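You operate a simulated robot arm through the tools that you are given. There is no shell and no other tool. Be economical: measure what you need, move in short steps, check, and stop when the job is done.

Carry out the task below with a simulated robot arm. There is one attempt and no reset: what you move stays moved.

## Task
Latch the blue lid and refill the strainer: drain shut, inlet open, vent shut once water shows, outlet open.
Fine: both white latches and the drain before the inlet; the outlet last.

The check looks at the end state, three seconds after you hand in, the way a careful person would. Anything else that was tipped, shoved, dropped, spilled or broken makes it a failure. Lids that push on must go on centred and level and be pressed home; caps that screw on are set level and turned clockwise until they are tight.

## Robot
A 7-joint arm with a two-finger parallel gripper, hanging from a carriage that runs on a rail from [-1.803, 0.033] to [0.477, -0.009] (x, y) and turns from -6.126 to 5.864 rad about z. Base frame: it is fixed where the carriage stands at the start and does not move with it; the origin is on the floor, on the carriage's upright axis, x ahead of it, y to its left, z up. Units: m, rad, N and s.
With the tool pointing down near the work surface it reaches from about 0.1 to 0.44 m from the robot's upright axis, wherever it stands. Its first joint turns from -2.897 to 2.897 rad. Places, roughly: brass spout [0.4, 0, 0.4]; brass stem [-0.8, -0.3, 0.8]; hose flush lever [-0.4, -0.1, 0.6]; left green latch [1.5, -0.5, 0.9]; left white latch [0.5, -0.2, 0.9]; level tube [0.5, -0.2, 0.7]; pot gauge [0.1, -0.6, 1.3]; right green latch [1.4, -0.5, 0.9]; right white latch [0.3, -0.2, 0.9]; strainer drain lever [0.5, -0.1, 0.5]; strainer inlet lever [0.7, -0.2, 0.8]; strainer outlet lever [0.1, -0.2, 0.8]; strainer vent lever [0.3, -0.1, 0.8]; tank drain lever [-0.8, -0.1, 0.2]; tank water lever [-0.6, -0.1, 0.4]; teal lever [-0.4, -0.3, 0.9]. Payload 3.91 kg.
The TCP is the grasp point between the finger pads, 0.03 m short of the fingertips. In the tool frame z runs along the fingers and y along their closing line. Largest opening 0.11 m; finger width 0.02, thickness 0.01; the body of the gripper, 0.048 by 0.112 m, starts 0.055 m behind the TCP.
Orientation is that of the tool frame in the base frame, as a unit quaternion [x, y, z, w]. With the fingers straight down and closing along the base's y, the tool's x points along the base's -x, its y along +y and its z along -z.

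## Interface
- The arm moves only by the tool apply_moves. Its argument "commands" is text: rows parted by semicolons, each of 7 numbers parted by spaces: the gripper command, from -1 (fully open) to 1 (shut), values between in proportion, then the shift along the tool's x, y, z in cm, then the turn, a rotation vector about the tool's x, y, z in rad. In form: jaw x y z wx wy wz; .... A call has 1 to 20 rows; each row shifts and turns the commanded pose from where the row before left it, along the tool's axes as they then stand. Each row takes 0.2 s and may step no farther than 0.05 m and 0.15 rad from the row before; otherwise, or with a gripper value out of range, the whole call is refused. Where a pose cannot be reached the arm comes as near as it can. A force on the tool above 40 N (or 10 N above the force at the start of the call, whichever is more), or a blocked arm, ends the call early, and 0.2 s more pass. The fingers move at their own pace (about 0.108 m/s each) and stop on an object; they squeeze with about 35 N. The grip force told is the motor's: it shows also when the fingers shut on nothing. Time passes only in rows, and 0.2 s behind the last, so rows that do not move let the fingers close. It gives the time, the measured TCP pose, the force on the tool (base axes), the opening and the grip force at its end, in the units of the frame above (readings bear some noise), with the torque about the TCP (base axes, N m) and any sound that the robot's microphone picked up.
- Cameras (640 x 400 px; columns grow to the right, rows downward): "scene" is now at [0.2336, -0.0616, 1.55]; the picture's right is [-0.96, -0.27, 0.00], its down [-0.25, 0.88, -0.40] and it looks along [0.11, -0.39, -0.91] (base axes); focal length 214 px, centre (320, 200). "wrist" rides on the gripper at [0.072, 0.017, -0.103] in the tool frame; the picture's right is [-0.23, 0.97, 0.00], its down [-0.76, -0.18, -0.62] and it looks along [-0.61, -0.14, 0.78] (tool axes); focal length 222 px, centre (320, 200). There is no depth. A picture from a camera that has moved, and an enlarged one, comes with that camera's place and axes in the base frame and with its lens. The place of the scene camera against the robot may be out by one fixed shift of up to 0.025 m in any direction.
- capture(camera): a new picture of that camera. It takes no simulated time.
- lift_body(by): slides the trunk up (or, below 0, down) by that many m; the arm and the scene camera ride with it, the base frame stays. It gives what a move gives, with no picture.
- roll_base(legs): drives the robot by 1 to 6 legs, each [ahead, left, turn to the left] in m, m and rad, along the robot's own axes; the way and the turn of a leg run together, so that a leg with both is an arc; at most 1.5 m and 3.142 rad a leg. The arm and the cameras ride along, it lands a little off, and it stops where it bumps. It keeps to its track: a leg is cut to what the track allows. It gives what a move gives.
- head_to(pan, tilt): turns the head with the scene camera to pan (to the left, within 2.705 rad either way) and tilt (down, from -0.506 to 1.204), counted from straight ahead of the robot. It gives what a move gives.
- close_up(camera, box): a new picture of the part [left, top, right, bottom] of that camera's present view, enlarged. It takes no simulated time.
- hand_in(): hands the job in; it is judged then, once.

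Go step by step. Nothing tells you exact positions but the pictures and the camera data: compare them with the known pose of the tool, close in by small moves and look again before you grip or let go. The budget is 120 turns and 90 pictures, counting those below and the enlarged ones. Unless the task says otherwise, let go and move clear before handing in, and close with one line.

The tools are called after "Emit:" as a command line: name --argument value ..., lists and objects as JSON in quotes. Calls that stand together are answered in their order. apply_moves: Moves the arm, as the interface text tells. Its arguments: {"type":"object","properties":{"commands":{"type":"string"}},"required":["commands"]} The other tools are called the same way: lift_body (by) slides the trunk up or down; roll_base (legs) drives the base; head_to (pan, tilt) turns the head that bears the scene camera; capture (camera) takes a picture; close_up (camera, box) takes an enlarged picture of a part of a camera's view; hand_in () hands the job in.

At the start:

```text
clock: 0.0
position: [0.4959, 0.0336, 1.1733]
ee_rot: [0.001, 1.0, 0.0, 0.001]
wrist_force: [0.1, -0.7, 0.1]
moment: [-0.02, -0.02, -0.01]
width: 0.1099
grip_force: 0.2
trunk travel left (down, up): [-0.25, 0.33]
robot x, y, heading: [0.0, -0.002, 0.001]
head pan, tilt: [-1.299, 1.154]
```

scene: 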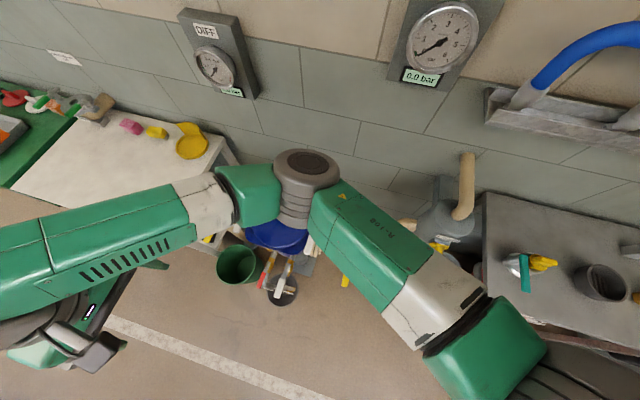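
wrist: 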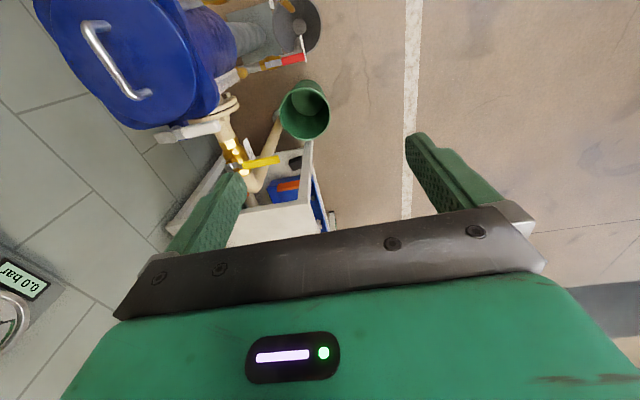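

The arm hides the strainer in the scene view; the wrist view shows the blue lid and the white latches. I take closer looks to begin.

Emit:
close_up --camera "wrist" --box '[20, 0, 340, 200]'

Emit:
close_up --camera "scene" --box '[180, 140, 500, 340]'

```text
2.00 times, centred on (180, 100) of wrist
camera zoom: at [0.424, 0.0512, 1.2757], right [0.23, 0.97, 0.0], down [0.76, -0.18, 0.62], along [0.61, -0.14, -0.78], focal length 444 px, centre (600, 400)
```

zoom: 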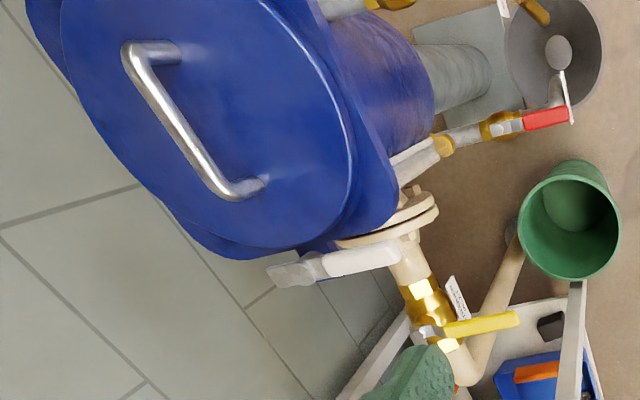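

```text
2.00 times, centred on (340, 240) of scene
camera zoom: at [0.2336, -0.0616, 1.55], right [-0.96, -0.27, 0.0], down [-0.25, 0.88, -0.4], along [0.11, -0.39, -0.91], focal length 429 px, centre (280, 120)
```

zoom: 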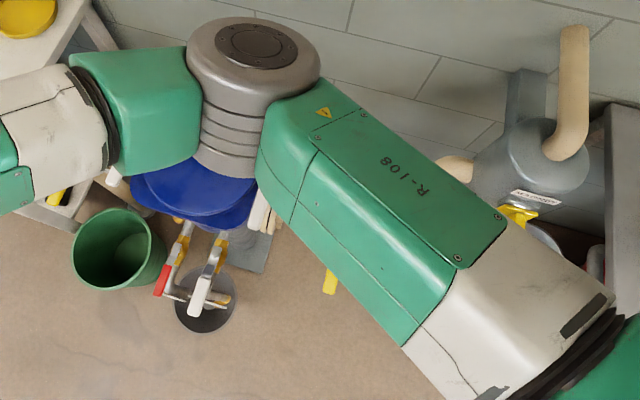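

The arm blocks the scene view, so I turn the robot away from the wall and point the head back at the strainer.

Emit:
roll_base --legs '[[0, 0, 1.2]]'

Emit:
head_to --pan -2.4 --tilt 0.95

Emit:
capture --camera "scene"

```text
clock: 3.4
position: [0.1511, 0.4735, 1.174]
ee_rot: [-0.561, 0.828, 0.0, 0.0]
wrist_force: [-0.2, -0.1, -1.1]
moment: [0.01, -0.02, -0.01]
width: 0.1099
grip_force: 0.1
trunk travel left (down, up): [-0.25, 0.33]
robot x, y, heading: [0.0011, -0.0028, 1.195]
head pan, tilt: [-1.299, 1.154]
```

```text
clock: 4.7
position: [0.1522, 0.4736, 1.1728]
ee_rot: [-0.561, 0.828, -0.001, 0.0]
wrist_force: [-0.1, 0.0, -0.5]
moment: [0.04, -0.01, 0.01]
width: 0.1098
grip_force: 0.0
trunk travel left (down, up): [-0.25, 0.33]
robot x, y, heading: [-0.0012, 0.0029, 1.191]
head pan, tilt: [-2.4, 0.949]
```

```text
85 pictures are left
camera scene: at [0.1176, 0.1133, 1.5636], right [-0.93, -0.36, 0.0], down [-0.29, 0.76, -0.58], along [0.21, -0.54, -0.81], focal length 214 px, centre (320, 200)
```

scene: 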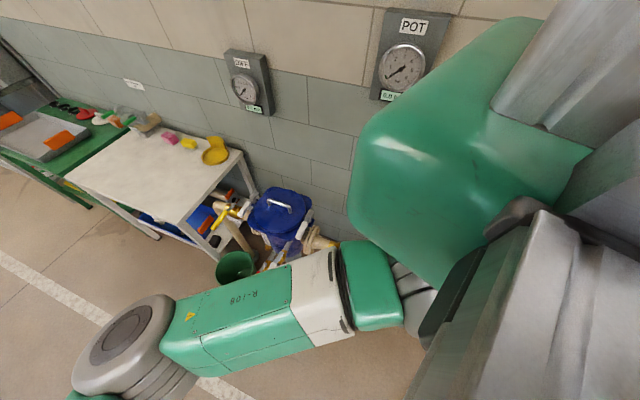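

The arm's elbow bulges to the robot's right, so facing -x leaves the wall side clear. I turn that way and stand near x = 0.4.

Emit:
roll_base --legs '[[0, 0, 1.95], [-0.45, 0, 0]]'

Emit:
head_to --pan 1.5 --tilt 1.0

Emit:
capture --camera "scene"

```text
clock: 12.1
position: [-0.0486, -0.0564, 1.1728]
ee_rot: [1.0, 0.015, 0.0, 0.0]
wrist_force: [-0.8, -0.8, -0.7]
moment: [-0.01, 0.02, 0.04]
width: 0.1098
grip_force: 0.1
trunk travel left (down, up): [-0.25, 0.33]
robot x, y, heading: [0.445, -0.0071, -3.11]
head pan, tilt: [-2.4, 0.949]
```

```text
clock: 15.3
position: [-0.0499, -0.0572, 1.1733]
ee_rot: [1.0, 0.015, 0.0, 0.0]
wrist_force: [-0.7, 0.5, 0.2]
moment: [0.01, -0.02, 0.01]
width: 0.1101
grip_force: 0.1
trunk travel left (down, up): [-0.25, 0.33]
robot x, y, heading: [0.4468, -0.0081, -3.111]
head pan, tilt: [1.499, 1.0]
```

```text
84 pictures are left
camera scene: at [0.2612, -0.0883, 1.56], right [-1.0, 0.04, 0.0], down [0.04, 0.84, -0.54], along [-0.02, -0.54, -0.84], focal length 214 px, centre (320, 200)
```

scene: 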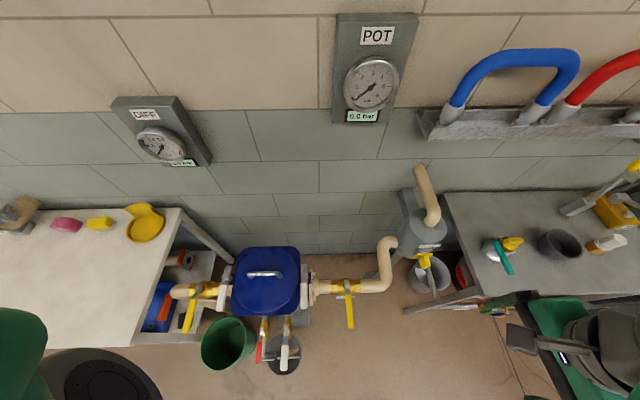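

Clear view now. I enlarge the strainer and gauges.

Emit:
close_up --camera "scene" --box '[150, 230, 310, 330]'

Emit:
close_up --camera "scene" --box '[220, 290, 380, 390]'

Emit:
close_up --camera "scene" --box '[290, 220, 450, 320]'

```text
4.00 times, centred on (230, 280) of scene
camera zoom: at [0.2612, -0.0883, 1.56], right [-1.0, 0.04, 0.0], down [0.04, 0.84, -0.54], along [-0.02, -0.54, -0.84], focal length 858 px, centre (680, -120)
```

zoom: 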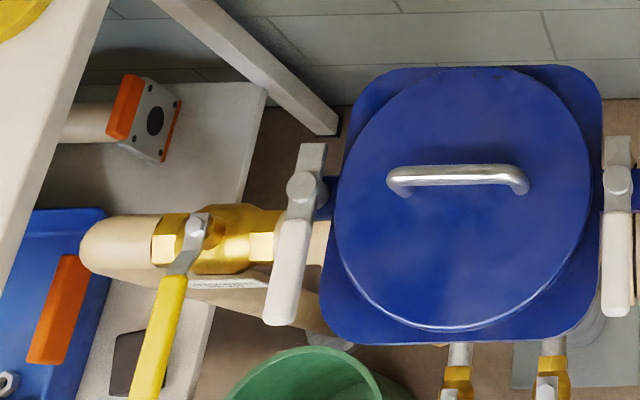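

```text
4.00 times, centred on (300, 340) of scene
camera zoom: at [0.2612, -0.0883, 1.56], right [-1.0, 0.04, 0.0], down [0.04, 0.84, -0.54], along [-0.02, -0.54, -0.84], focal length 858 px, centre (400, -360)
```

zoom: 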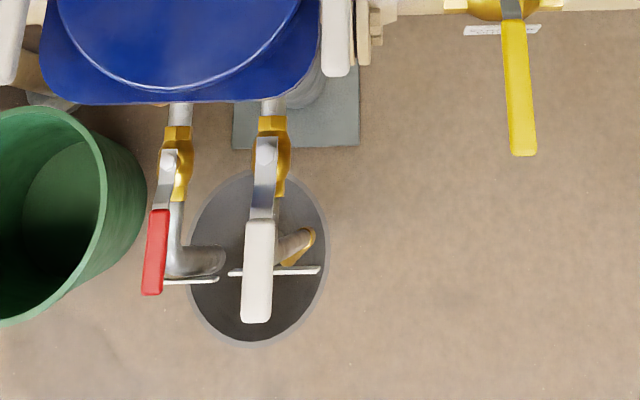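

```text
4.00 times, centred on (370, 270) of scene
camera zoom: at [0.2612, -0.0883, 1.56], right [-1.0, 0.04, 0.0], down [0.04, 0.84, -0.54], along [-0.02, -0.54, -0.84], focal length 858 px, centre (120, -80)
```

zoom: 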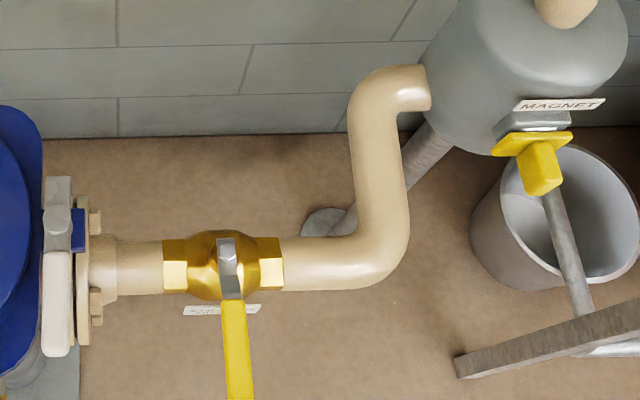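

Inlet and outlet levers lie across their pipes (shut), while drain (red) and vent (white) lie along theirs (open). I look at the green latches as a possible guide to how such latches look, and the DIFF gauge.

Emit:
head_to --pan 2.5 --tilt 0.55

Emit:
capture --camera "scene"

```text
clock: 16.6
position: [-0.0492, -0.0565, 1.1729]
ee_rot: [1.0, 0.015, 0.0, -0.001]
wrist_force: [0.1, -0.2, 0.2]
moment: [0.01, -0.02, -0.01]
width: 0.1102
grip_force: 0.0
trunk travel left (down, up): [-0.25, 0.33]
robot x, y, heading: [0.4471, -0.0095, -3.112]
head pan, tilt: [2.499, 0.55]
```

```text
80 pictures are left
camera scene: at [0.3376, -0.0704, 1.5965], right [-0.58, -0.82, 0.0], down [-0.43, 0.3, -0.85], along [0.7, -0.49, -0.52], focal length 214 px, centre (320, 200)
```

scene: 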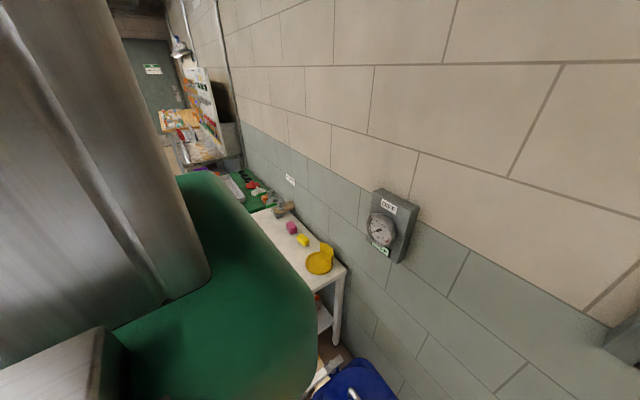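

Not much to gain there. I retract the arm a bit, turn the robot to face the wall at the strainer and use the wrist camera for a close view of the latches.

Emit:
apply_moves --commands "-1 4.5 0 0 0 0 0; -1 4.5 0 0 0 0 0; -1 4.5 0 0 0 0 0; -1 4.5 0 0 0 0 0; -1 4.5 0 0 0 0 0; 0 0 0 0 0 0 0"

Emit:
roll_base --legs '[[0, 0, 1.54]]'

Emit:
capture --camera "wrist"

Emit:
head_to --pan 0.3 --tilt 1.1

Emit:
capture --camera "scene"

```text
clock: 18.0
position: [0.1769, -0.049, 1.1716]
ee_rot: [1.0, 0.014, 0.0, 0.0]
wrist_force: [-0.4, -1.4, 0.2]
moment: [0.02, 0.0, -0.01]
width: 0.0549
grip_force: 0.1
trunk travel left (down, up): [-0.25, 0.33]
robot x, y, heading: [0.4455, -0.006, -3.11]
head pan, tilt: [2.499, 0.55]
```

```text
clock: 22.3
position: [0.4944, -0.2765, 1.1716]
ee_rot: [0.685, 0.729, 0.0, 0.001]
wrist_force: [-0.3, 0.6, -0.1]
moment: [0.03, 0.02, -0.01]
width: 0.055
grip_force: 0.1
trunk travel left (down, up): [-0.25, 0.33]
robot x, y, heading: [0.4485, -0.0106, -1.511]
head pan, tilt: [2.499, 0.55]
```

```text
79 pictures are left
camera wrist: at [0.508, -0.2025, 1.2741], right [0.99, -0.17, 0.0], down [-0.13, -0.77, 0.62], along [-0.1, -0.61, -0.78], focal length 222 px, centre (320, 200)
```

wrist: 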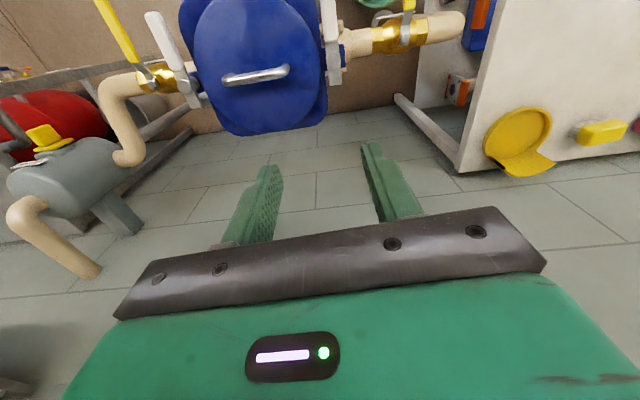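

```text
clock: 24.4
position: [0.4964, -0.2761, 1.1718]
ee_rot: [0.685, 0.728, 0.0, 0.0]
wrist_force: [-0.3, -0.2, 0.0]
moment: [0.01, 0.0, -0.01]
width: 0.0551
grip_force: 0.0
trunk travel left (down, up): [-0.25, 0.33]
robot x, y, heading: [0.4464, -0.0057, -1.514]
head pan, tilt: [0.3, 1.1]
```

```text
78 pictures are left
camera scene: at [0.4984, -0.2714, 1.5534], right [-0.94, -0.35, 0.0], down [-0.31, 0.83, -0.45], along [0.16, -0.42, -0.89], focal length 214 px, centre (320, 200)
```

scene: 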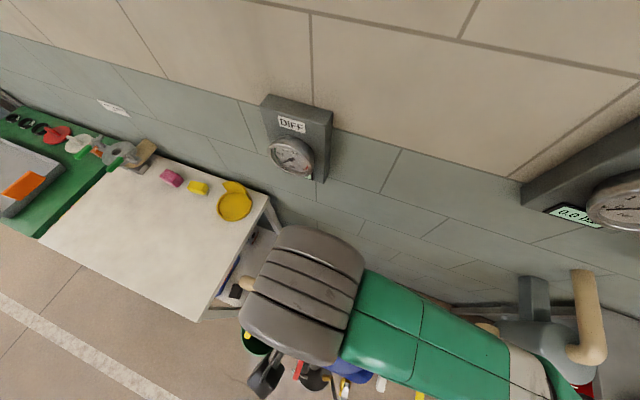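

The wrist view shows both latches from above; I enlarge them.

Emit:
close_up --camera "wrist" --box '[120, 0, 280, 100]'

Emit:
close_up --camera "wrist" --box '[280, 0, 440, 100]'

```text
4.00 times, centred on (200, 50) of wrist
camera zoom: at [0.508, -0.2025, 1.2741], right [0.99, -0.17, 0.0], down [-0.13, -0.77, 0.62], along [-0.1, -0.61, -0.78], focal length 888 px, centre (800, 800)
```

zoom: 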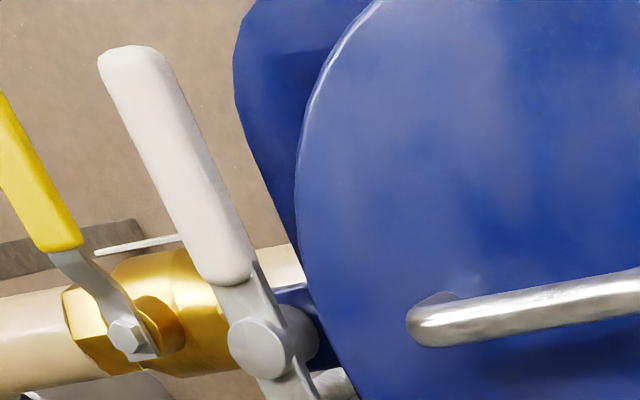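

```text
4.00 times, centred on (360, 50) of wrist
camera zoom: at [0.508, -0.2025, 1.2741], right [0.99, -0.17, 0.0], down [-0.13, -0.77, 0.62], along [-0.1, -0.61, -0.78], focal length 888 px, centre (160, 800)
```

zoom: 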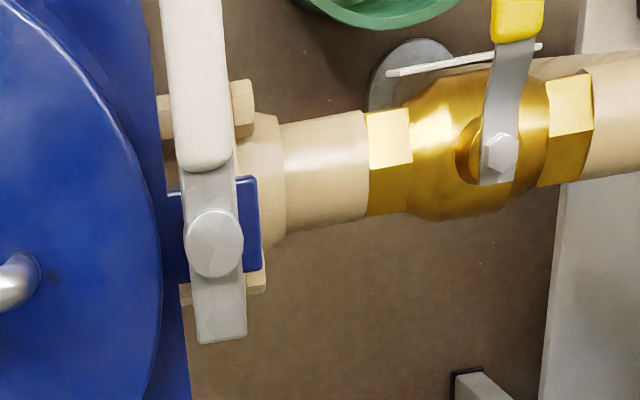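

Each latch looks like a bar on an upright pivot: a short nose and a long white handle, nose to be swung over the round lid. I move to get a lower side view from the aisle to verify this.

Emit:
roll_base --legs '[[0, -0.3, 0], [0, 0, 1.0]]'

Emit:
apply_moves --commands "1 0 -2 0 0 0 0.15; 1 0 -2 0 0 0 0.15; 1 0 -2 0 0 0 0.15; 1 0 -2 0 0 0 0.15; 1 0 -2 0 0 0 0.15; 1 0 -2 0 0 0 0.15; 1 0 0 0 0 0 0"

Emit:
capture --camera "wrist"

```text
clock: 29.0
position: [0.3973, -0.0993, 1.1713]
ee_rot: [0.242, 0.97, 0.001, 0.0]
wrist_force: [0.5, -0.4, -0.8]
moment: [0.02, -0.01, -0.04]
width: 0.0549
grip_force: 0.0
trunk travel left (down, up): [-0.25, 0.33]
robot x, y, heading: [0.1418, -0.0027, -0.483]
head pan, tilt: [0.3, 1.1]
```

```text
clock: 30.6
position: [0.3305, -0.1948, 1.1773]
ee_rot: [0.64, 0.769, 0.001, 0.0]
wrist_force: [-1.2, 0.9, -0.2]
moment: [-0.02, 0.0, 0.03]
width: 0.0001
grip_force: 35.9
out of reach, approached as far as the arm can: row 3, 4, 5, 6
trunk travel left (down, up): [-0.25, 0.33]
robot x, y, heading: [0.1456, -0.002, -0.489]
head pan, tilt: [0.3, 1.1]
```

```text
75 pictures are left
camera wrist: at [0.334, -0.1189, 1.2798], right [1.0, -0.05, 0.0], down [-0.04, -0.78, 0.62], along [-0.03, -0.62, -0.78], focal length 222 px, centre (320, 200)
```

wrist: 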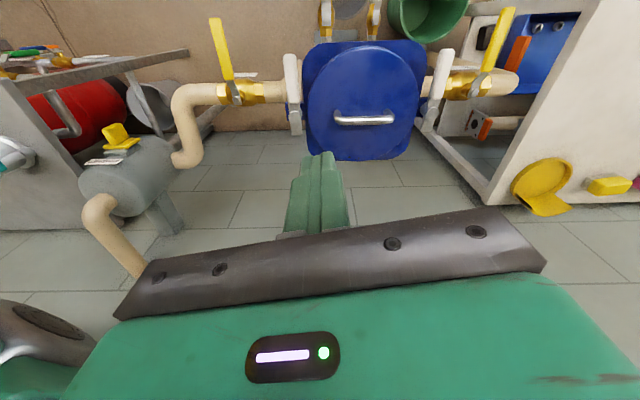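

I move the tool to the aisle side (+y) to look back at the strainer.

Emit:
apply_moves --commands "1 4 1 0 0 0 0; 1 4 1 0 0 0 0; 1 4 1 0 0 0 0; 1 4 1 0 0 0 0; 1 4 1 0 0 0 0; 1 4 1 0 0 0 0; 1 3 0 2 0 0 0; 1 3 0 3 0 0 0; 1 0 0 4 0 0 0; 1 0 0 4 0 0 0; 1 0 0 0 0 0 0"

Emit:
capture --camera "wrist"

```text
clock: 33.0
position: [0.4035, 0.0768, 1.0665]
ee_rot: [0.64, 0.768, -0.001, 0.001]
wrist_force: [-0.2, -1.0, 0.3]
moment: [0.04, 0.0, 0.0]
width: 0.0
grip_force: 34.9
out of reach, approached as far as the arm can: row 1, 2, 3, 4, 5, 8
trunk travel left (down, up): [-0.25, 0.33]
robot x, y, heading: [0.145, 0.0011, -0.48]
head pan, tilt: [0.3, 1.1]
```

```text
74 pictures are left
camera wrist: at [0.4069, 0.1509, 1.1678], right [1.0, -0.05, 0.0], down [-0.04, -0.78, 0.62], along [-0.03, -0.62, -0.78], focal length 222 px, centre (320, 200)
```

wrist: 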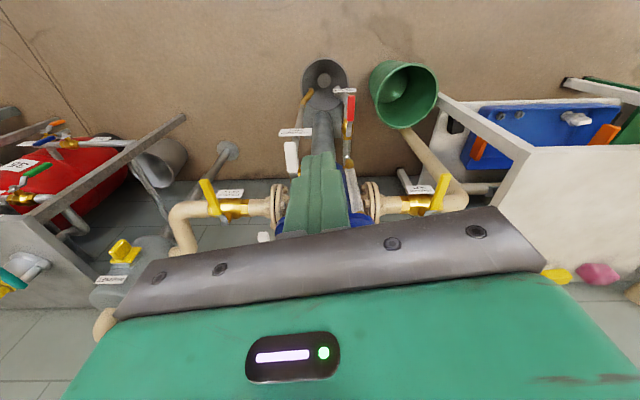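

Label tags are visible; I enlarge the valve area.

Emit:
close_up --camera "wrist" --box '[180, 60, 340, 260]'

Emit:
close_up --camera "wrist" --box '[320, 60, 480, 260]'

```text
2.00 times, centred on (260, 160) of wrist
camera zoom: at [0.4069, 0.1509, 1.1678], right [1.0, -0.05, 0.0], down [-0.04, -0.78, 0.62], along [-0.03, -0.62, -0.78], focal length 444 px, centre (440, 280)
```

zoom: 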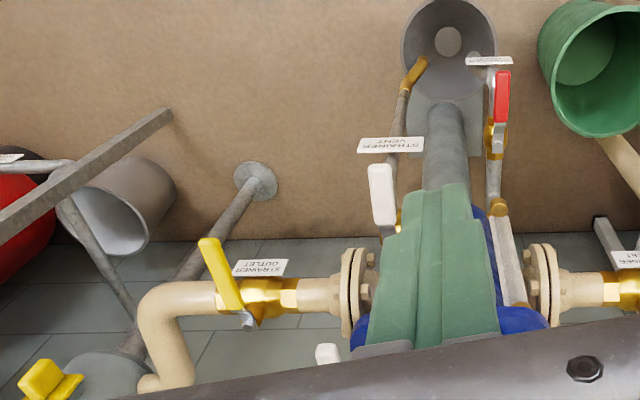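

```text
2.00 times, centred on (400, 160) of wrist
camera zoom: at [0.4069, 0.1509, 1.1678], right [1.0, -0.05, 0.0], down [-0.04, -0.78, 0.62], along [-0.03, -0.62, -0.78], focal length 444 px, centre (160, 280)
```

zoom: 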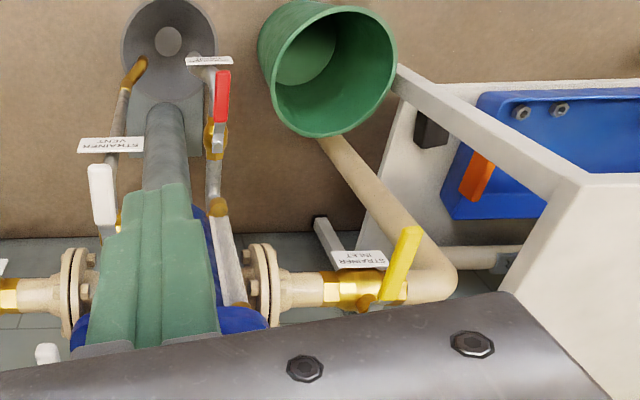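

I pitch the tool to see the latches more from the side.

Emit:
apply_moves --commands "1 0 0 1 0 -0.12 0; 1 0 0 1 0 -0.12 0; 1 0 0 1 0 -0.12 0; 1 0 0 1 0 -0.12 0; 1 0 0 0 0 -0.12 0; 1 3 0 0 0 0 0; 1 3 0 0 0 0 0; 1 0 0 0 0 0 0"

Emit:
capture --camera "wrist"

```text
clock: 34.8
position: [0.47, 0.0658, 0.9608]
ee_rot: [0.609, 0.737, -0.188, 0.226]
wrist_force: [0.1, 0.0, 0.0]
moment: [0.0, -0.01, 0.01]
width: 0.0
grip_force: 34.9
out of reach, approached as far as the arm can: row 2, 3, 4, 5, 6, 7
trunk travel left (down, up): [-0.25, 0.33]
robot x, y, heading: [0.1451, -0.0038, -0.483]
head pan, tilt: [0.3, 1.1]
```

```text
71 pictures are left
camera wrist: at [0.4649, 0.1857, 1.0052], right [0.99, 0.0, 0.13], down [-0.12, -0.31, 0.94], along [0.04, -0.95, -0.31], focal length 222 px, centre (320, 200)
```

wrist: 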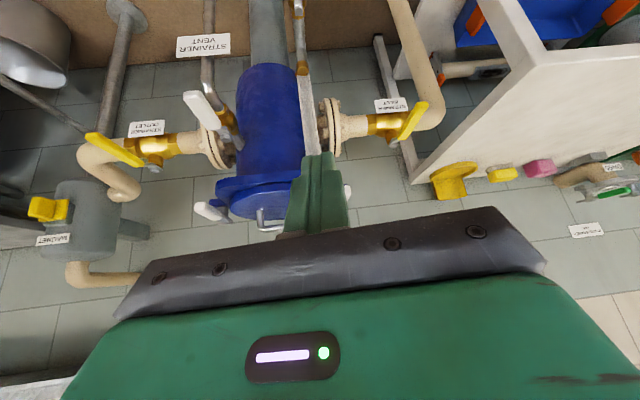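

Emit:
close_up --camera "wrist" --box '[170, 150, 330, 250]'

Emit:
close_up --camera "wrist" --box '[160, 0, 320, 100]'

```text
4.00 times, centred on (250, 200) of wrist
camera zoom: at [0.4649, 0.1857, 1.0052], right [0.99, 0.0, 0.13], down [-0.12, -0.31, 0.94], along [0.04, -0.95, -0.31], focal length 888 px, centre (600, 200)
```

zoom: 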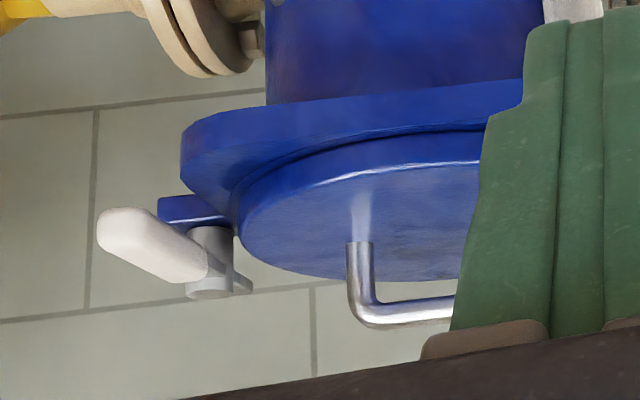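

```text
4.00 times, centred on (240, 50) of wrist
camera zoom: at [0.4649, 0.1857, 1.0052], right [0.99, 0.0, 0.13], down [-0.12, -0.31, 0.94], along [0.04, -0.95, -0.31], focal length 888 px, centre (640, 800)
```

zoom: 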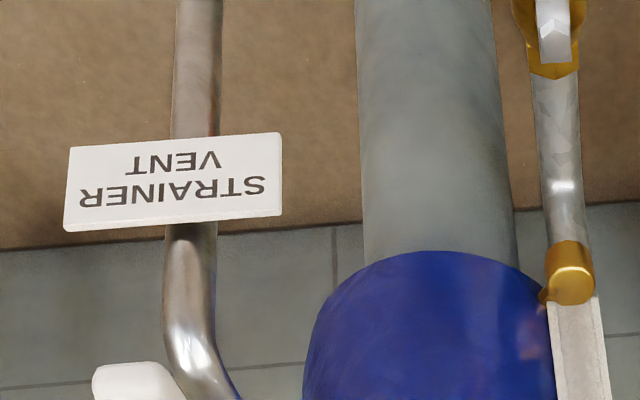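

Confirmed: each latch is a bar on an upright post on the body, just above the lid; the nose must swing over the lid, so the handles go outward (right one to -x, left one to +x). I estimate hubs at about (0.29,-0.24,0.89) and (0.52,-0.25,0.89). I level the tool first.

Emit:
apply_moves --commands "1 0 0 0 0 0.12 0; 1 0 0 0 0 0.12 0; 1 0 0 0 0 0.12 0; 1 0 0 0 0 0.12 0; 1 0 0 0 0 0.12 0; 1 0 0 0 0 0 0.09; 1 0 0 0 0 0 0.09; 1 0 0 0 0 0 0"

```text
clock: 36.6
position: [0.4709, 0.0662, 0.9638]
ee_rot: [0.706, 0.709, 0.001, 0.0]
wrist_force: [0.7, 0.8, 0.7]
moment: [-0.01, 0.03, 0.0]
width: 0.0004
grip_force: 34.9
trunk travel left (down, up): [-0.25, 0.33]
robot x, y, heading: [0.1448, -0.0034, -0.488]
head pan, tilt: [0.3, 1.1]
```

Now I bring the closed fingers over the right latch handle's lid side and look.

Emit:
apply_moves --commands "1 -3 -4 0 0 0 0; 1 -4 -4 0 0 0 0; 1 -4 -4 0 0 0 0; 1 -4 -3 0 0 0 0; 1 -4 0 0 0 0 0; 1 0 0 0 0 0 0"

Emit:
capture --camera "wrist"

Emit:
head_to --pan -0.7 --tilt 1.1

Emit:
capture --camera "scene"

```text
refused: row 2 steps farther than a row can; nothing moved
```

```text
68 pictures are left
camera wrist: at [0.4878, 0.1398, 1.0652], right [0.97, -0.22, 0.0], down [-0.18, -0.76, 0.62], along [-0.14, -0.61, -0.78], focal length 222 px, centre (320, 200)
```

wrist: 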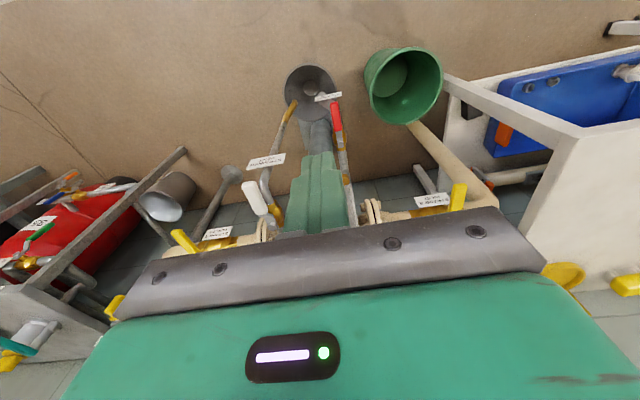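

```text
clock: 37.9
position: [0.4714, 0.0664, 0.9623]
ee_rot: [0.705, 0.709, 0.0, 0.0]
wrist_force: [0.6, 0.0, 0.1]
moment: [-0.04, 0.01, 0.02]
width: 0.0
grip_force: 35.3
trunk travel left (down, up): [-0.25, 0.33]
robot x, y, heading: [0.1472, -0.0011, -0.487]
head pan, tilt: [-0.7, 1.1]
```

```text
67 pictures are left
camera scene: at [0.3619, -0.1592, 1.5534], right [-0.93, -0.38, 0.0], down [-0.33, 0.83, -0.45], along [0.17, -0.42, -0.89], focal length 214 px, centre (320, 200)
```

scene: 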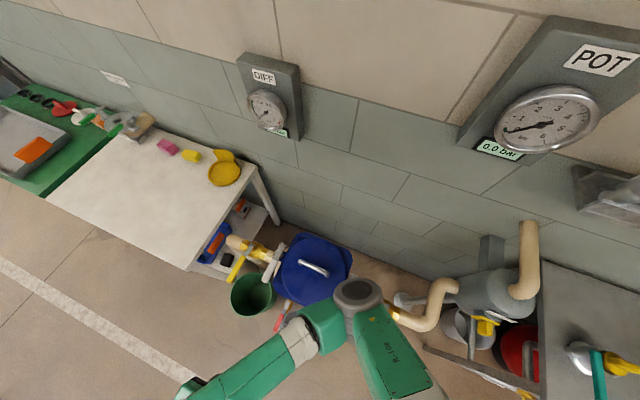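

Left latch is visible from the scene camera here. I repeat the move in smaller rows.

Emit:
apply_moves --commands "1 -3 -3 0 0 0 0; 1 -3 -3 0 0 0 0; 1 -3 -3 0 0 0 0; 1 -3 -3 0 0 0 0; 1 -3 -3 0 0 0 0; 1 -4 0 0 0 0 0; 1 0 0 0 0 0 0"

Emit:
capture --camera "wrist"

Emit:
capture --camera "scene"

```text
clock: 39.5
position: [0.3353, -0.1315, 0.9504]
ee_rot: [0.705, 0.709, 0.0, -0.001]
wrist_force: [0.1, -0.5, -0.1]
moment: [0.02, 0.04, 0.02]
width: 0.0
grip_force: 35.5
out of reach, approached as far as the arm can: row 4, 5
trunk travel left (down, up): [-0.25, 0.33]
robot x, y, heading: [0.1431, -0.0028, -0.487]
head pan, tilt: [-0.7, 1.1]
```

```text
66 pictures are left
camera wrist: at [0.3524, -0.0583, 1.0525], right [0.97, -0.22, 0.0], down [-0.17, -0.76, 0.62], along [-0.14, -0.61, -0.78], focal length 222 px, centre (320, 200)
```

wrist: 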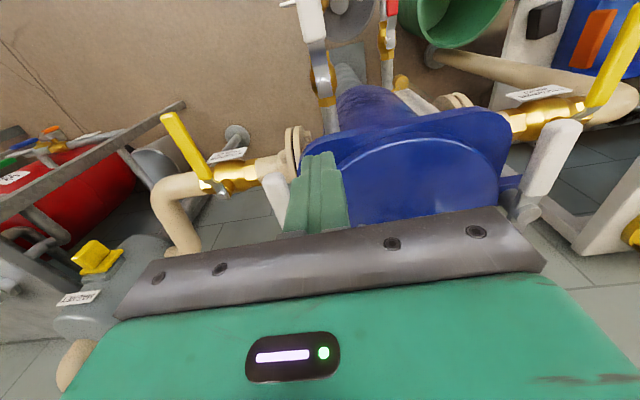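

```text
65 pictures are left
camera scene: at [0.3618, -0.1594, 1.5534], right [-0.93, -0.37, 0.0], down [-0.33, 0.83, -0.45], along [0.17, -0.42, -0.89], focal length 214 px, centre (320, 200)
```

scene: 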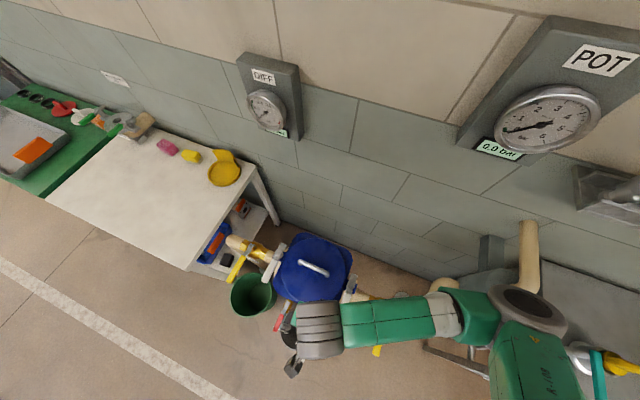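

Right handle is at x≈0.288 with its tip near y≈-0.15. I set the fingertips just on its lid side, outside the lid disc, and lower.

Emit:
apply_moves --commands "1 -2 -1 0 0 0 0; 1 -1.7 -0.9 0 0 0 0; 1 0 0 2 0 0 0; 1 0 0 2 0 0 0; 1 0 0 0 0 0 0"

Emit:
close_up --camera "wrist" --box '[200, 80, 440, 230]'

Emit:
close_up --camera "scene" --box '[250, 220, 410, 320]'

```text
clock: 40.7
position: [0.3157, -0.1687, 0.9111]
ee_rot: [0.706, 0.708, 0.0, 0.0]
wrist_force: [-0.5, -1.2, -1.4]
moment: [-0.01, -0.02, -0.01]
width: 0.0
grip_force: 35.1
trunk travel left (down, up): [-0.25, 0.33]
robot x, y, heading: [0.1416, -0.0024, -0.486]
head pan, tilt: [-0.7, 1.1]
```

```text
2.67 times, centred on (320, 155) of wrist
camera zoom: at [0.3331, -0.096, 1.0138], right [0.97, -0.22, 0.0], down [-0.17, -0.76, 0.62], along [-0.14, -0.61, -0.78], focal length 592 px, centre (320, 320)
```

zoom: 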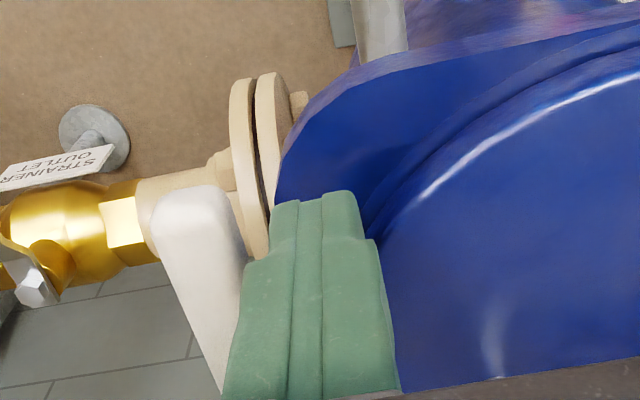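

```text
4.00 times, centred on (330, 270) of scene
camera zoom: at [0.3618, -0.1592, 1.5534], right [-0.93, -0.37, 0.0], down [-0.33, 0.83, -0.45], along [0.17, -0.42, -0.89], focal length 858 px, centre (280, -80)
```

zoom: 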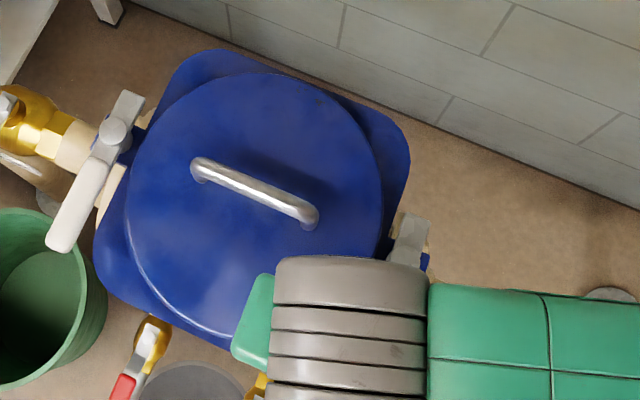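

Fingers are beside the handle. I lower slightly and push the first part of the arc.

Emit:
apply_moves --commands "1 0 0 0.7 0 0 0; 1 0.4 -0.7 0 0 0 0; 1 0.2 -1.4 0 0 0 0; 1 0.1 -1.3 0 0 0 0; 1 -0.3 -1.3 0 0 0 0; 1 -0.3 -1.3 0 0 0 0; 1 0 0 0 0 0 0"

Emit:
close_up --camera "wrist" --box '[200, 80, 440, 230]'

```text
clock: 42.3
position: [0.2572, -0.1671, 0.9036]
ee_rot: [0.705, 0.709, 0.0, 0.0]
wrist_force: [1.4, 0.1, 0.6]
moment: [-0.01, 0.01, -0.02]
width: 0.0
grip_force: 35.3
trunk travel left (down, up): [-0.25, 0.33]
robot x, y, heading: [0.1395, -0.0009, -0.483]
head pan, tilt: [-0.7, 1.1]
```

```text
2.67 times, centred on (320, 155) of wrist
camera zoom: at [0.2739, -0.0942, 1.0066], right [0.97, -0.22, 0.0], down [-0.17, -0.76, 0.62], along [-0.14, -0.61, -0.78], focal length 592 px, centre (320, 320)
```

zoom: 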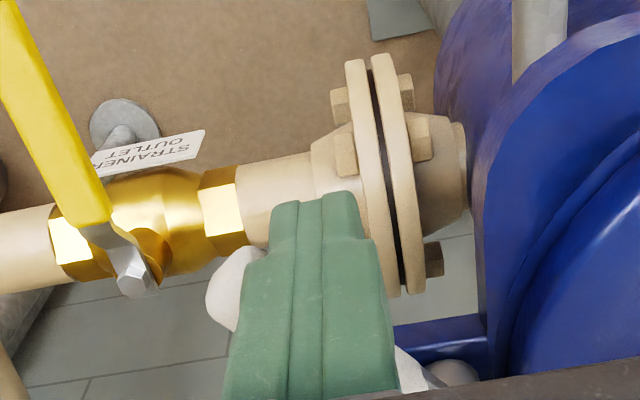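

The handle swings well. I continue the arc to the full quarter turn.

Emit:
apply_moves --commands "1 -0.7 -1.2 0 0 0 0; 1 -0.8 -1.1 0 0 0 0; 1 -1.1 -0.9 0 0 0 0; 1 -1.1 -0.7 0 0 0 0; 1 -1.0 -0.4 0 0 0 0; 1 -1.0 -0.2 0 0 0 0; 1 0 0 0 0 0 0"

Emit:
capture --camera "wrist"

Emit:
close_up --camera "scene" --box '[250, 220, 410, 320]'

```text
clock: 43.9
position: [0.2124, -0.2233, 0.9055]
ee_rot: [0.705, 0.709, -0.001, -0.001]
wrist_force: [-0.2, 1.3, 0.6]
moment: [0.01, 0.0, 0.01]
width: 0.0
grip_force: 34.9
trunk travel left (down, up): [-0.25, 0.33]
robot x, y, heading: [0.1445, -0.0035, -0.49]
head pan, tilt: [-0.7, 1.1]
```

```text
61 pictures are left
camera wrist: at [0.2295, -0.1511, 1.0089], right [0.97, -0.22, 0.0], down [-0.17, -0.76, 0.62], along [-0.14, -0.61, -0.78], focal length 222 px, centre (320, 200)
```

wrist: 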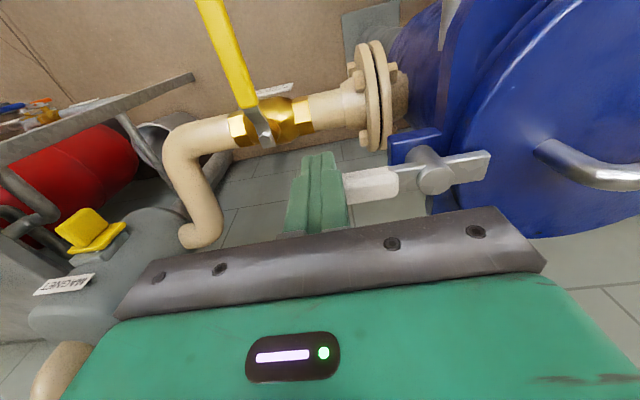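

```text
4.00 times, centred on (330, 270) of scene
camera zoom: at [0.3619, -0.1591, 1.5534], right [-0.93, -0.37, 0.0], down [-0.33, 0.83, -0.45], along [0.17, -0.42, -0.89], focal length 858 px, centre (280, -80)
```

zoom: 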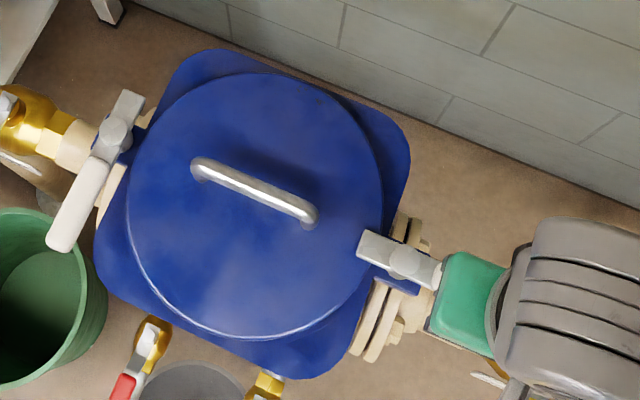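

The nose is now over the lid at about 90°. I press a few mm more to check for a stop, then withdraw upward.

Emit:
apply_moves --commands "1 -0.3 0 0 0 0 0; 1 0 0 0 0 0 0"

Emit:
apply_moves --commands "1 1.5 0 0 0 0 0; 1 1 0 -3 0 0 0; 1 0 0 -5 0 0 0; 1 0 0 -5 0 0 0; 1 0 0 -3 0 0 0"

Emit:
capture --camera "wrist"

```text
clock: 44.5
position: [0.2133, -0.2241, 0.9047]
ee_rot: [0.705, 0.709, 0.002, -0.001]
wrist_force: [0.2, 13.4, 4.6]
moment: [0.16, -0.01, -0.05]
width: 0.0001
grip_force: 35.1
trunk travel left (down, up): [-0.25, 0.33]
robot x, y, heading: [0.1428, -0.0024, -0.485]
head pan, tilt: [-0.7, 1.1]
```

```text
clock: 45.7
position: [0.2306, -0.2466, 1.0399]
ee_rot: [0.705, 0.709, 0.0, -0.001]
wrist_force: [-0.3, 0.7, 0.6]
moment: [0.03, -0.02, 0.01]
width: 0.0
grip_force: 34.5
out of reach, approached as far as the arm can: row 3, 4, 5
trunk travel left (down, up): [-0.25, 0.33]
robot x, y, heading: [0.1446, -0.005, -0.488]
head pan, tilt: [-0.7, 1.1]
```

```text
59 pictures are left
camera wrist: at [0.2461, -0.1748, 1.1424], right [0.97, -0.22, 0.0], down [-0.17, -0.76, 0.62], along [-0.14, -0.61, -0.78], focal length 222 px, centre (320, 200)
```

wrist: 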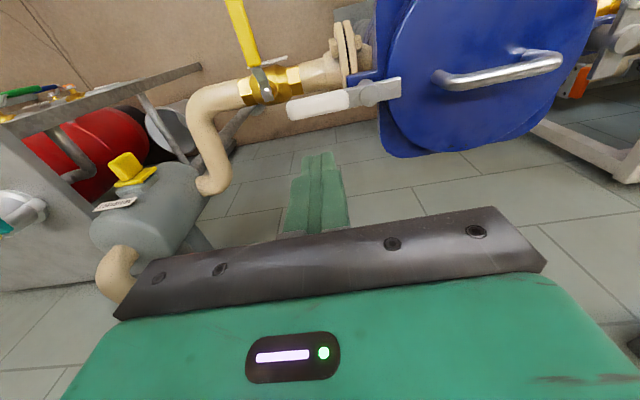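

The latch stopped firmly at 90° (13 N). Now I drive toward +x for the left latch.

Emit:
roll_base --legs '[[0.145, 0.077, 0]]'

```text
clock: 47.1
position: [0.3931, -0.2513, 1.0394]
ee_rot: [0.707, 0.708, 0.001, -0.001]
wrist_force: [-0.1, -0.2, 0.1]
moment: [0.01, 0.01, 0.03]
width: 0.0
grip_force: 34.6
trunk travel left (down, up): [-0.25, 0.33]
robot x, y, heading: [0.3079, -0.0048, -0.484]
head pan, tilt: [-0.7, 1.1]
```

Emit:
apply_moves --commands "1 2 2.5 0 0 0 0; 1 2 2.5 0 0 0 0; 1 2 2.5 0 0 0 0; 1 2.3 2 0 0 0 0; 1 0 0 4 0 0 0; 1 0 0 4 0 0 0; 1 0 0 1.5 0 0 0; 1 0 0 0 0 0 0"

Emit:
capture --camera "wrist"

```text
clock: 48.9
position: [0.4972, -0.1805, 0.9404]
ee_rot: [0.706, 0.708, 0.0, 0.0]
wrist_force: [-0.1, -1.0, -1.2]
moment: [0.0, -0.02, -0.02]
width: 0.0
grip_force: 35.1
out of reach, approached as far as the arm can: row 1, 2, 4
trunk travel left (down, up): [-0.25, 0.33]
robot x, y, heading: [0.3082, -0.0031, -0.488]
head pan, tilt: [-0.7, 1.1]
```

```text
58 pictures are left
camera wrist: at [0.514, -0.1073, 1.0428], right [0.97, -0.23, 0.0], down [-0.18, -0.76, 0.62], along [-0.14, -0.61, -0.78], focal length 222 px, centre (320, 200)
```

wrist: 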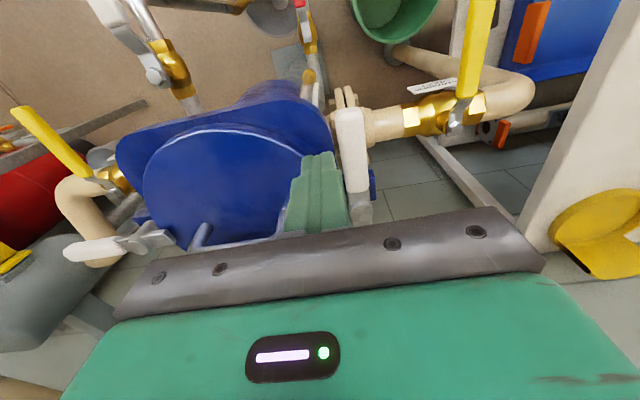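

I shift slightly, lower beside the left handle and sweep it outward, in two parts.

Emit:
apply_moves --commands "1 1.2 -0.4 0 0 0 0; 1 0 0 1.8 0 0 0; 1 0 0 1.8 0 0 0; 1 0 0.8 0 0 0 0; 1 0.2 1.3 0 0 0 0; 1 0.1 1.3 0 0 0 0; 1 -0.3 1.3 0 0 0 0; 1 -0.3 1.3 0 0 0 0; 1 0 0 0 0 0 0"

Emit:
capture --camera "wrist"

```text
clock: 50.9
position: [0.554, -0.1721, 0.9039]
ee_rot: [0.707, 0.707, 0.0, -0.001]
wrist_force: [0.2, 0.2, 0.6]
moment: [0.0, 0.04, 0.0]
width: 0.0
grip_force: 35.0
trunk travel left (down, up): [-0.25, 0.33]
robot x, y, heading: [0.3088, -0.0069, -0.487]
head pan, tilt: [-0.7, 1.1]
```

```text
57 pictures are left
camera wrist: at [0.5697, -0.0989, 1.0063], right [0.97, -0.23, 0.0], down [-0.18, -0.76, 0.62], along [-0.14, -0.61, -0.78], focal length 222 px, centre (320, 200)
```

wrist: 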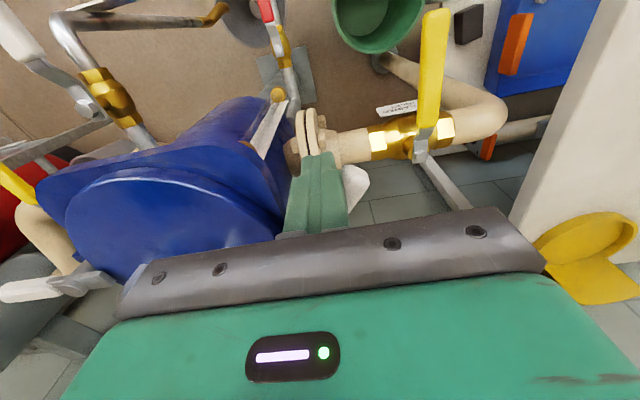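

Emit:
apply_moves --commands "1 -0.7 1.2 0 0 0 0; 1 -0.8 1.1 0 0 0 0; 1 -1.1 0.9 0 0 0 0; 1 -1.1 0.7 0 0 0 0; 1 -1.0 0.4 0 0 0 0; 1 -1.0 0.2 0 0 0 0; 1 -0.2 0 0 0 0 0; 1 0 0 0 0 0 0"

Emit:
capture --camera "wrist"

```text
clock: 52.7
position: [0.598, -0.2288, 0.9034]
ee_rot: [0.707, 0.708, 0.0, 0.0]
wrist_force: [0.4, 0.8, -0.3]
moment: [0.02, 0.02, 0.0]
width: 0.0
grip_force: 34.6
trunk travel left (down, up): [-0.25, 0.33]
robot x, y, heading: [0.3077, -0.0046, -0.486]
head pan, tilt: [-0.7, 1.1]
```

```text
56 pictures are left
camera wrist: at [0.6148, -0.1566, 1.0063], right [0.97, -0.23, 0.0], down [-0.18, -0.76, 0.62], along [-0.14, -0.61, -0.78], focal length 222 px, centre (320, 200)
```

wrist: 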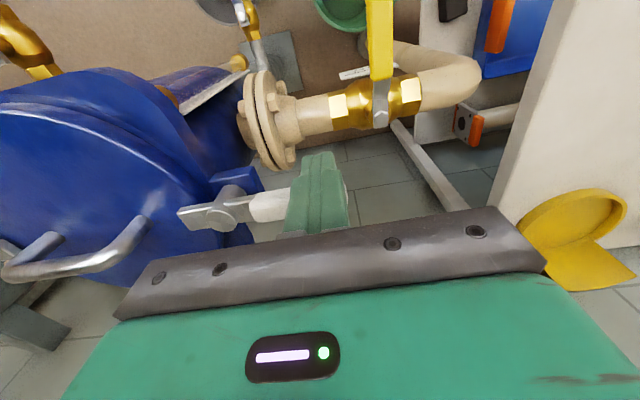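

Nearly aligned; I press on until the stop is felt.

Emit:
apply_moves --commands "1 -0.3 0 0 0 0 0; 1 -0.3 0 0 0 0 0; 1 0 0 0 0 0 0"

```text
clock: 53.5
position: [0.5982, -0.2318, 0.9026]
ee_rot: [0.706, 0.708, 0.001, -0.001]
wrist_force: [0.5, 12.8, 4.1]
moment: [0.1, 0.1, -0.02]
width: 0.0
grip_force: 34.7
trunk travel left (down, up): [-0.25, 0.33]
robot x, y, heading: [0.308, -0.0085, -0.487]
head pan, tilt: [-0.7, 1.1]
```

Left latch is at its stop too. I back off, go to the aisle side, and lower the trunk towards the drain lever.

Emit:
apply_moves --commands "1 2 0 0 0 0 0; 1 1 0 -4 0 0 0; 1 4 -1 0 0 0 0; 1 4 -1 0 0 0 0; 1 4 -2 0 0 0 0; 1 4 -2 0 0 0 0; 1 4 -2 0 0 0 0; 1 4 -2 0 0 0 0; 1 4 0 0 0 0 0; 1 4 0 0 0 0 0; 1 0 0 0 0 0 0"

Emit:
capture --camera "wrist"

```text
clock: 55.9
position: [0.5036, 0.1113, 0.9392]
ee_rot: [0.706, 0.708, 0.0, -0.001]
wrist_force: [0.1, -0.5, 0.0]
moment: [-0.03, 0.0, -0.02]
width: 0.0001
grip_force: 35.2
out of reach, approached as far as the arm can: row 8
trunk travel left (down, up): [-0.25, 0.33]
robot x, y, heading: [0.31, -0.0055, -0.489]
head pan, tilt: [-0.7, 1.1]
```

```text
55 pictures are left
camera wrist: at [0.5202, 0.1839, 1.0425], right [0.97, -0.23, 0.0], down [-0.18, -0.76, 0.62], along [-0.14, -0.61, -0.78], focal length 222 px, centre (320, 200)
```

wrist: 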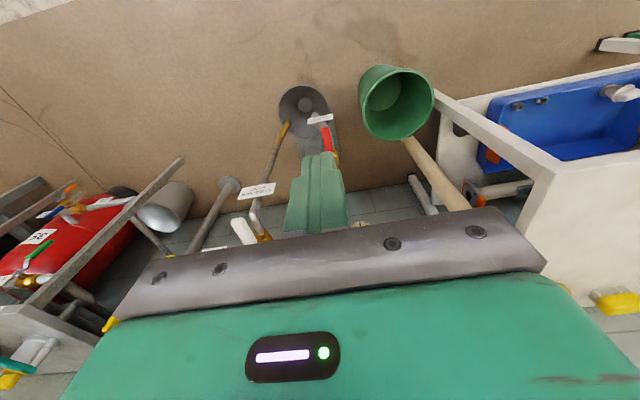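

Emit:
lift_body --by -0.25

Emit:
capture --camera "wrist"

Emit:
capture --camera "scene"

```text
clock: 58.7
position: [0.5049, 0.1034, 0.8426]
ee_rot: [0.705, 0.709, -0.01, 0.016]
wrist_force: [0.3, 0.4, -0.4]
moment: [0.02, -0.02, 0.01]
width: 0.0
grip_force: 35.0
trunk travel left (down, up): [-0.152, 0.428]
robot x, y, heading: [0.3065, -0.0071, -0.49]
head pan, tilt: [-0.7, 1.1]
stopped: the arm was blocked; the commanded pose is now the measured one
```

```text
54 pictures are left
camera wrist: at [0.5207, 0.1798, 0.9431], right [0.97, -0.22, 0.02], down [-0.18, -0.74, 0.65], along [-0.13, -0.64, -0.76], focal length 222 px, centre (320, 200)
```

wrist: 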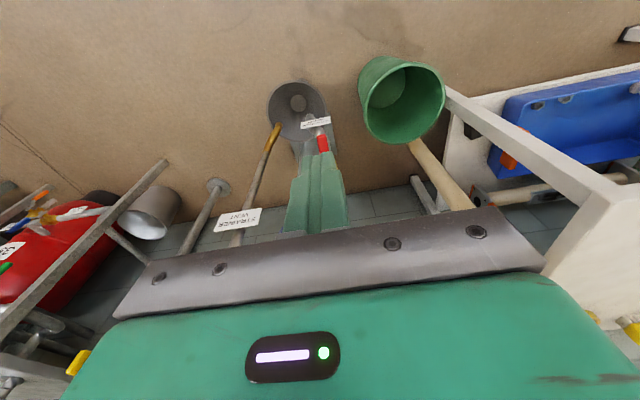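

```text
53 pictures are left
camera scene: at [0.525, -0.1568, 1.4578], right [-0.93, -0.37, 0.0], down [-0.33, 0.83, -0.45], along [0.17, -0.41, -0.89], focal length 214 px, centre (320, 200)
```

scene: 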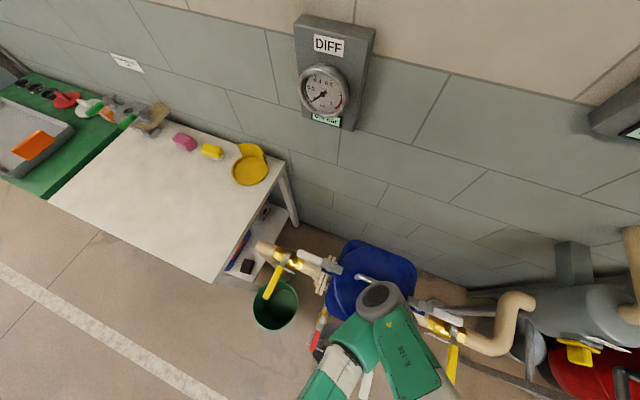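

The elbow seems to have touched down over the lid. I raise the trunk at once and check.

Emit:
lift_body --by 0.1

Emit:
capture --camera "scene"

```text
clock: 60.0
position: [0.5067, 0.0942, 0.9389]
ee_rot: [0.706, 0.708, -0.012, 0.017]
wrist_force: [0.3, -0.9, 0.5]
moment: [0.01, -0.04, 0.01]
width: 0.0
grip_force: 35.4
trunk travel left (down, up): [-0.252, 0.328]
robot x, y, heading: [0.3065, -0.0054, -0.486]
head pan, tilt: [-0.7, 1.1]
```

```text
52 pictures are left
camera scene: at [0.526, -0.1627, 1.5553], right [-0.93, -0.37, 0.0], down [-0.33, 0.83, -0.45], along [0.17, -0.42, -0.89], focal length 214 px, centre (320, 200)
```

scene: 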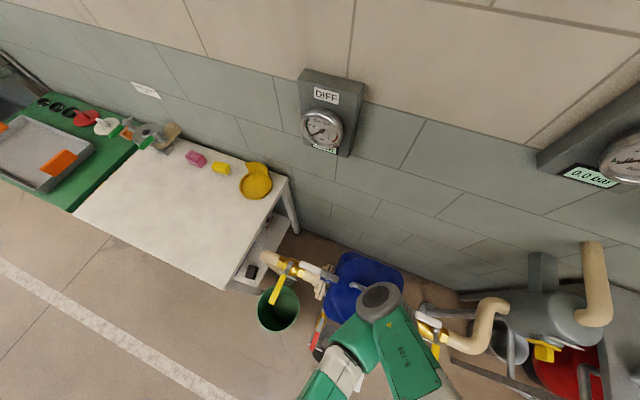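

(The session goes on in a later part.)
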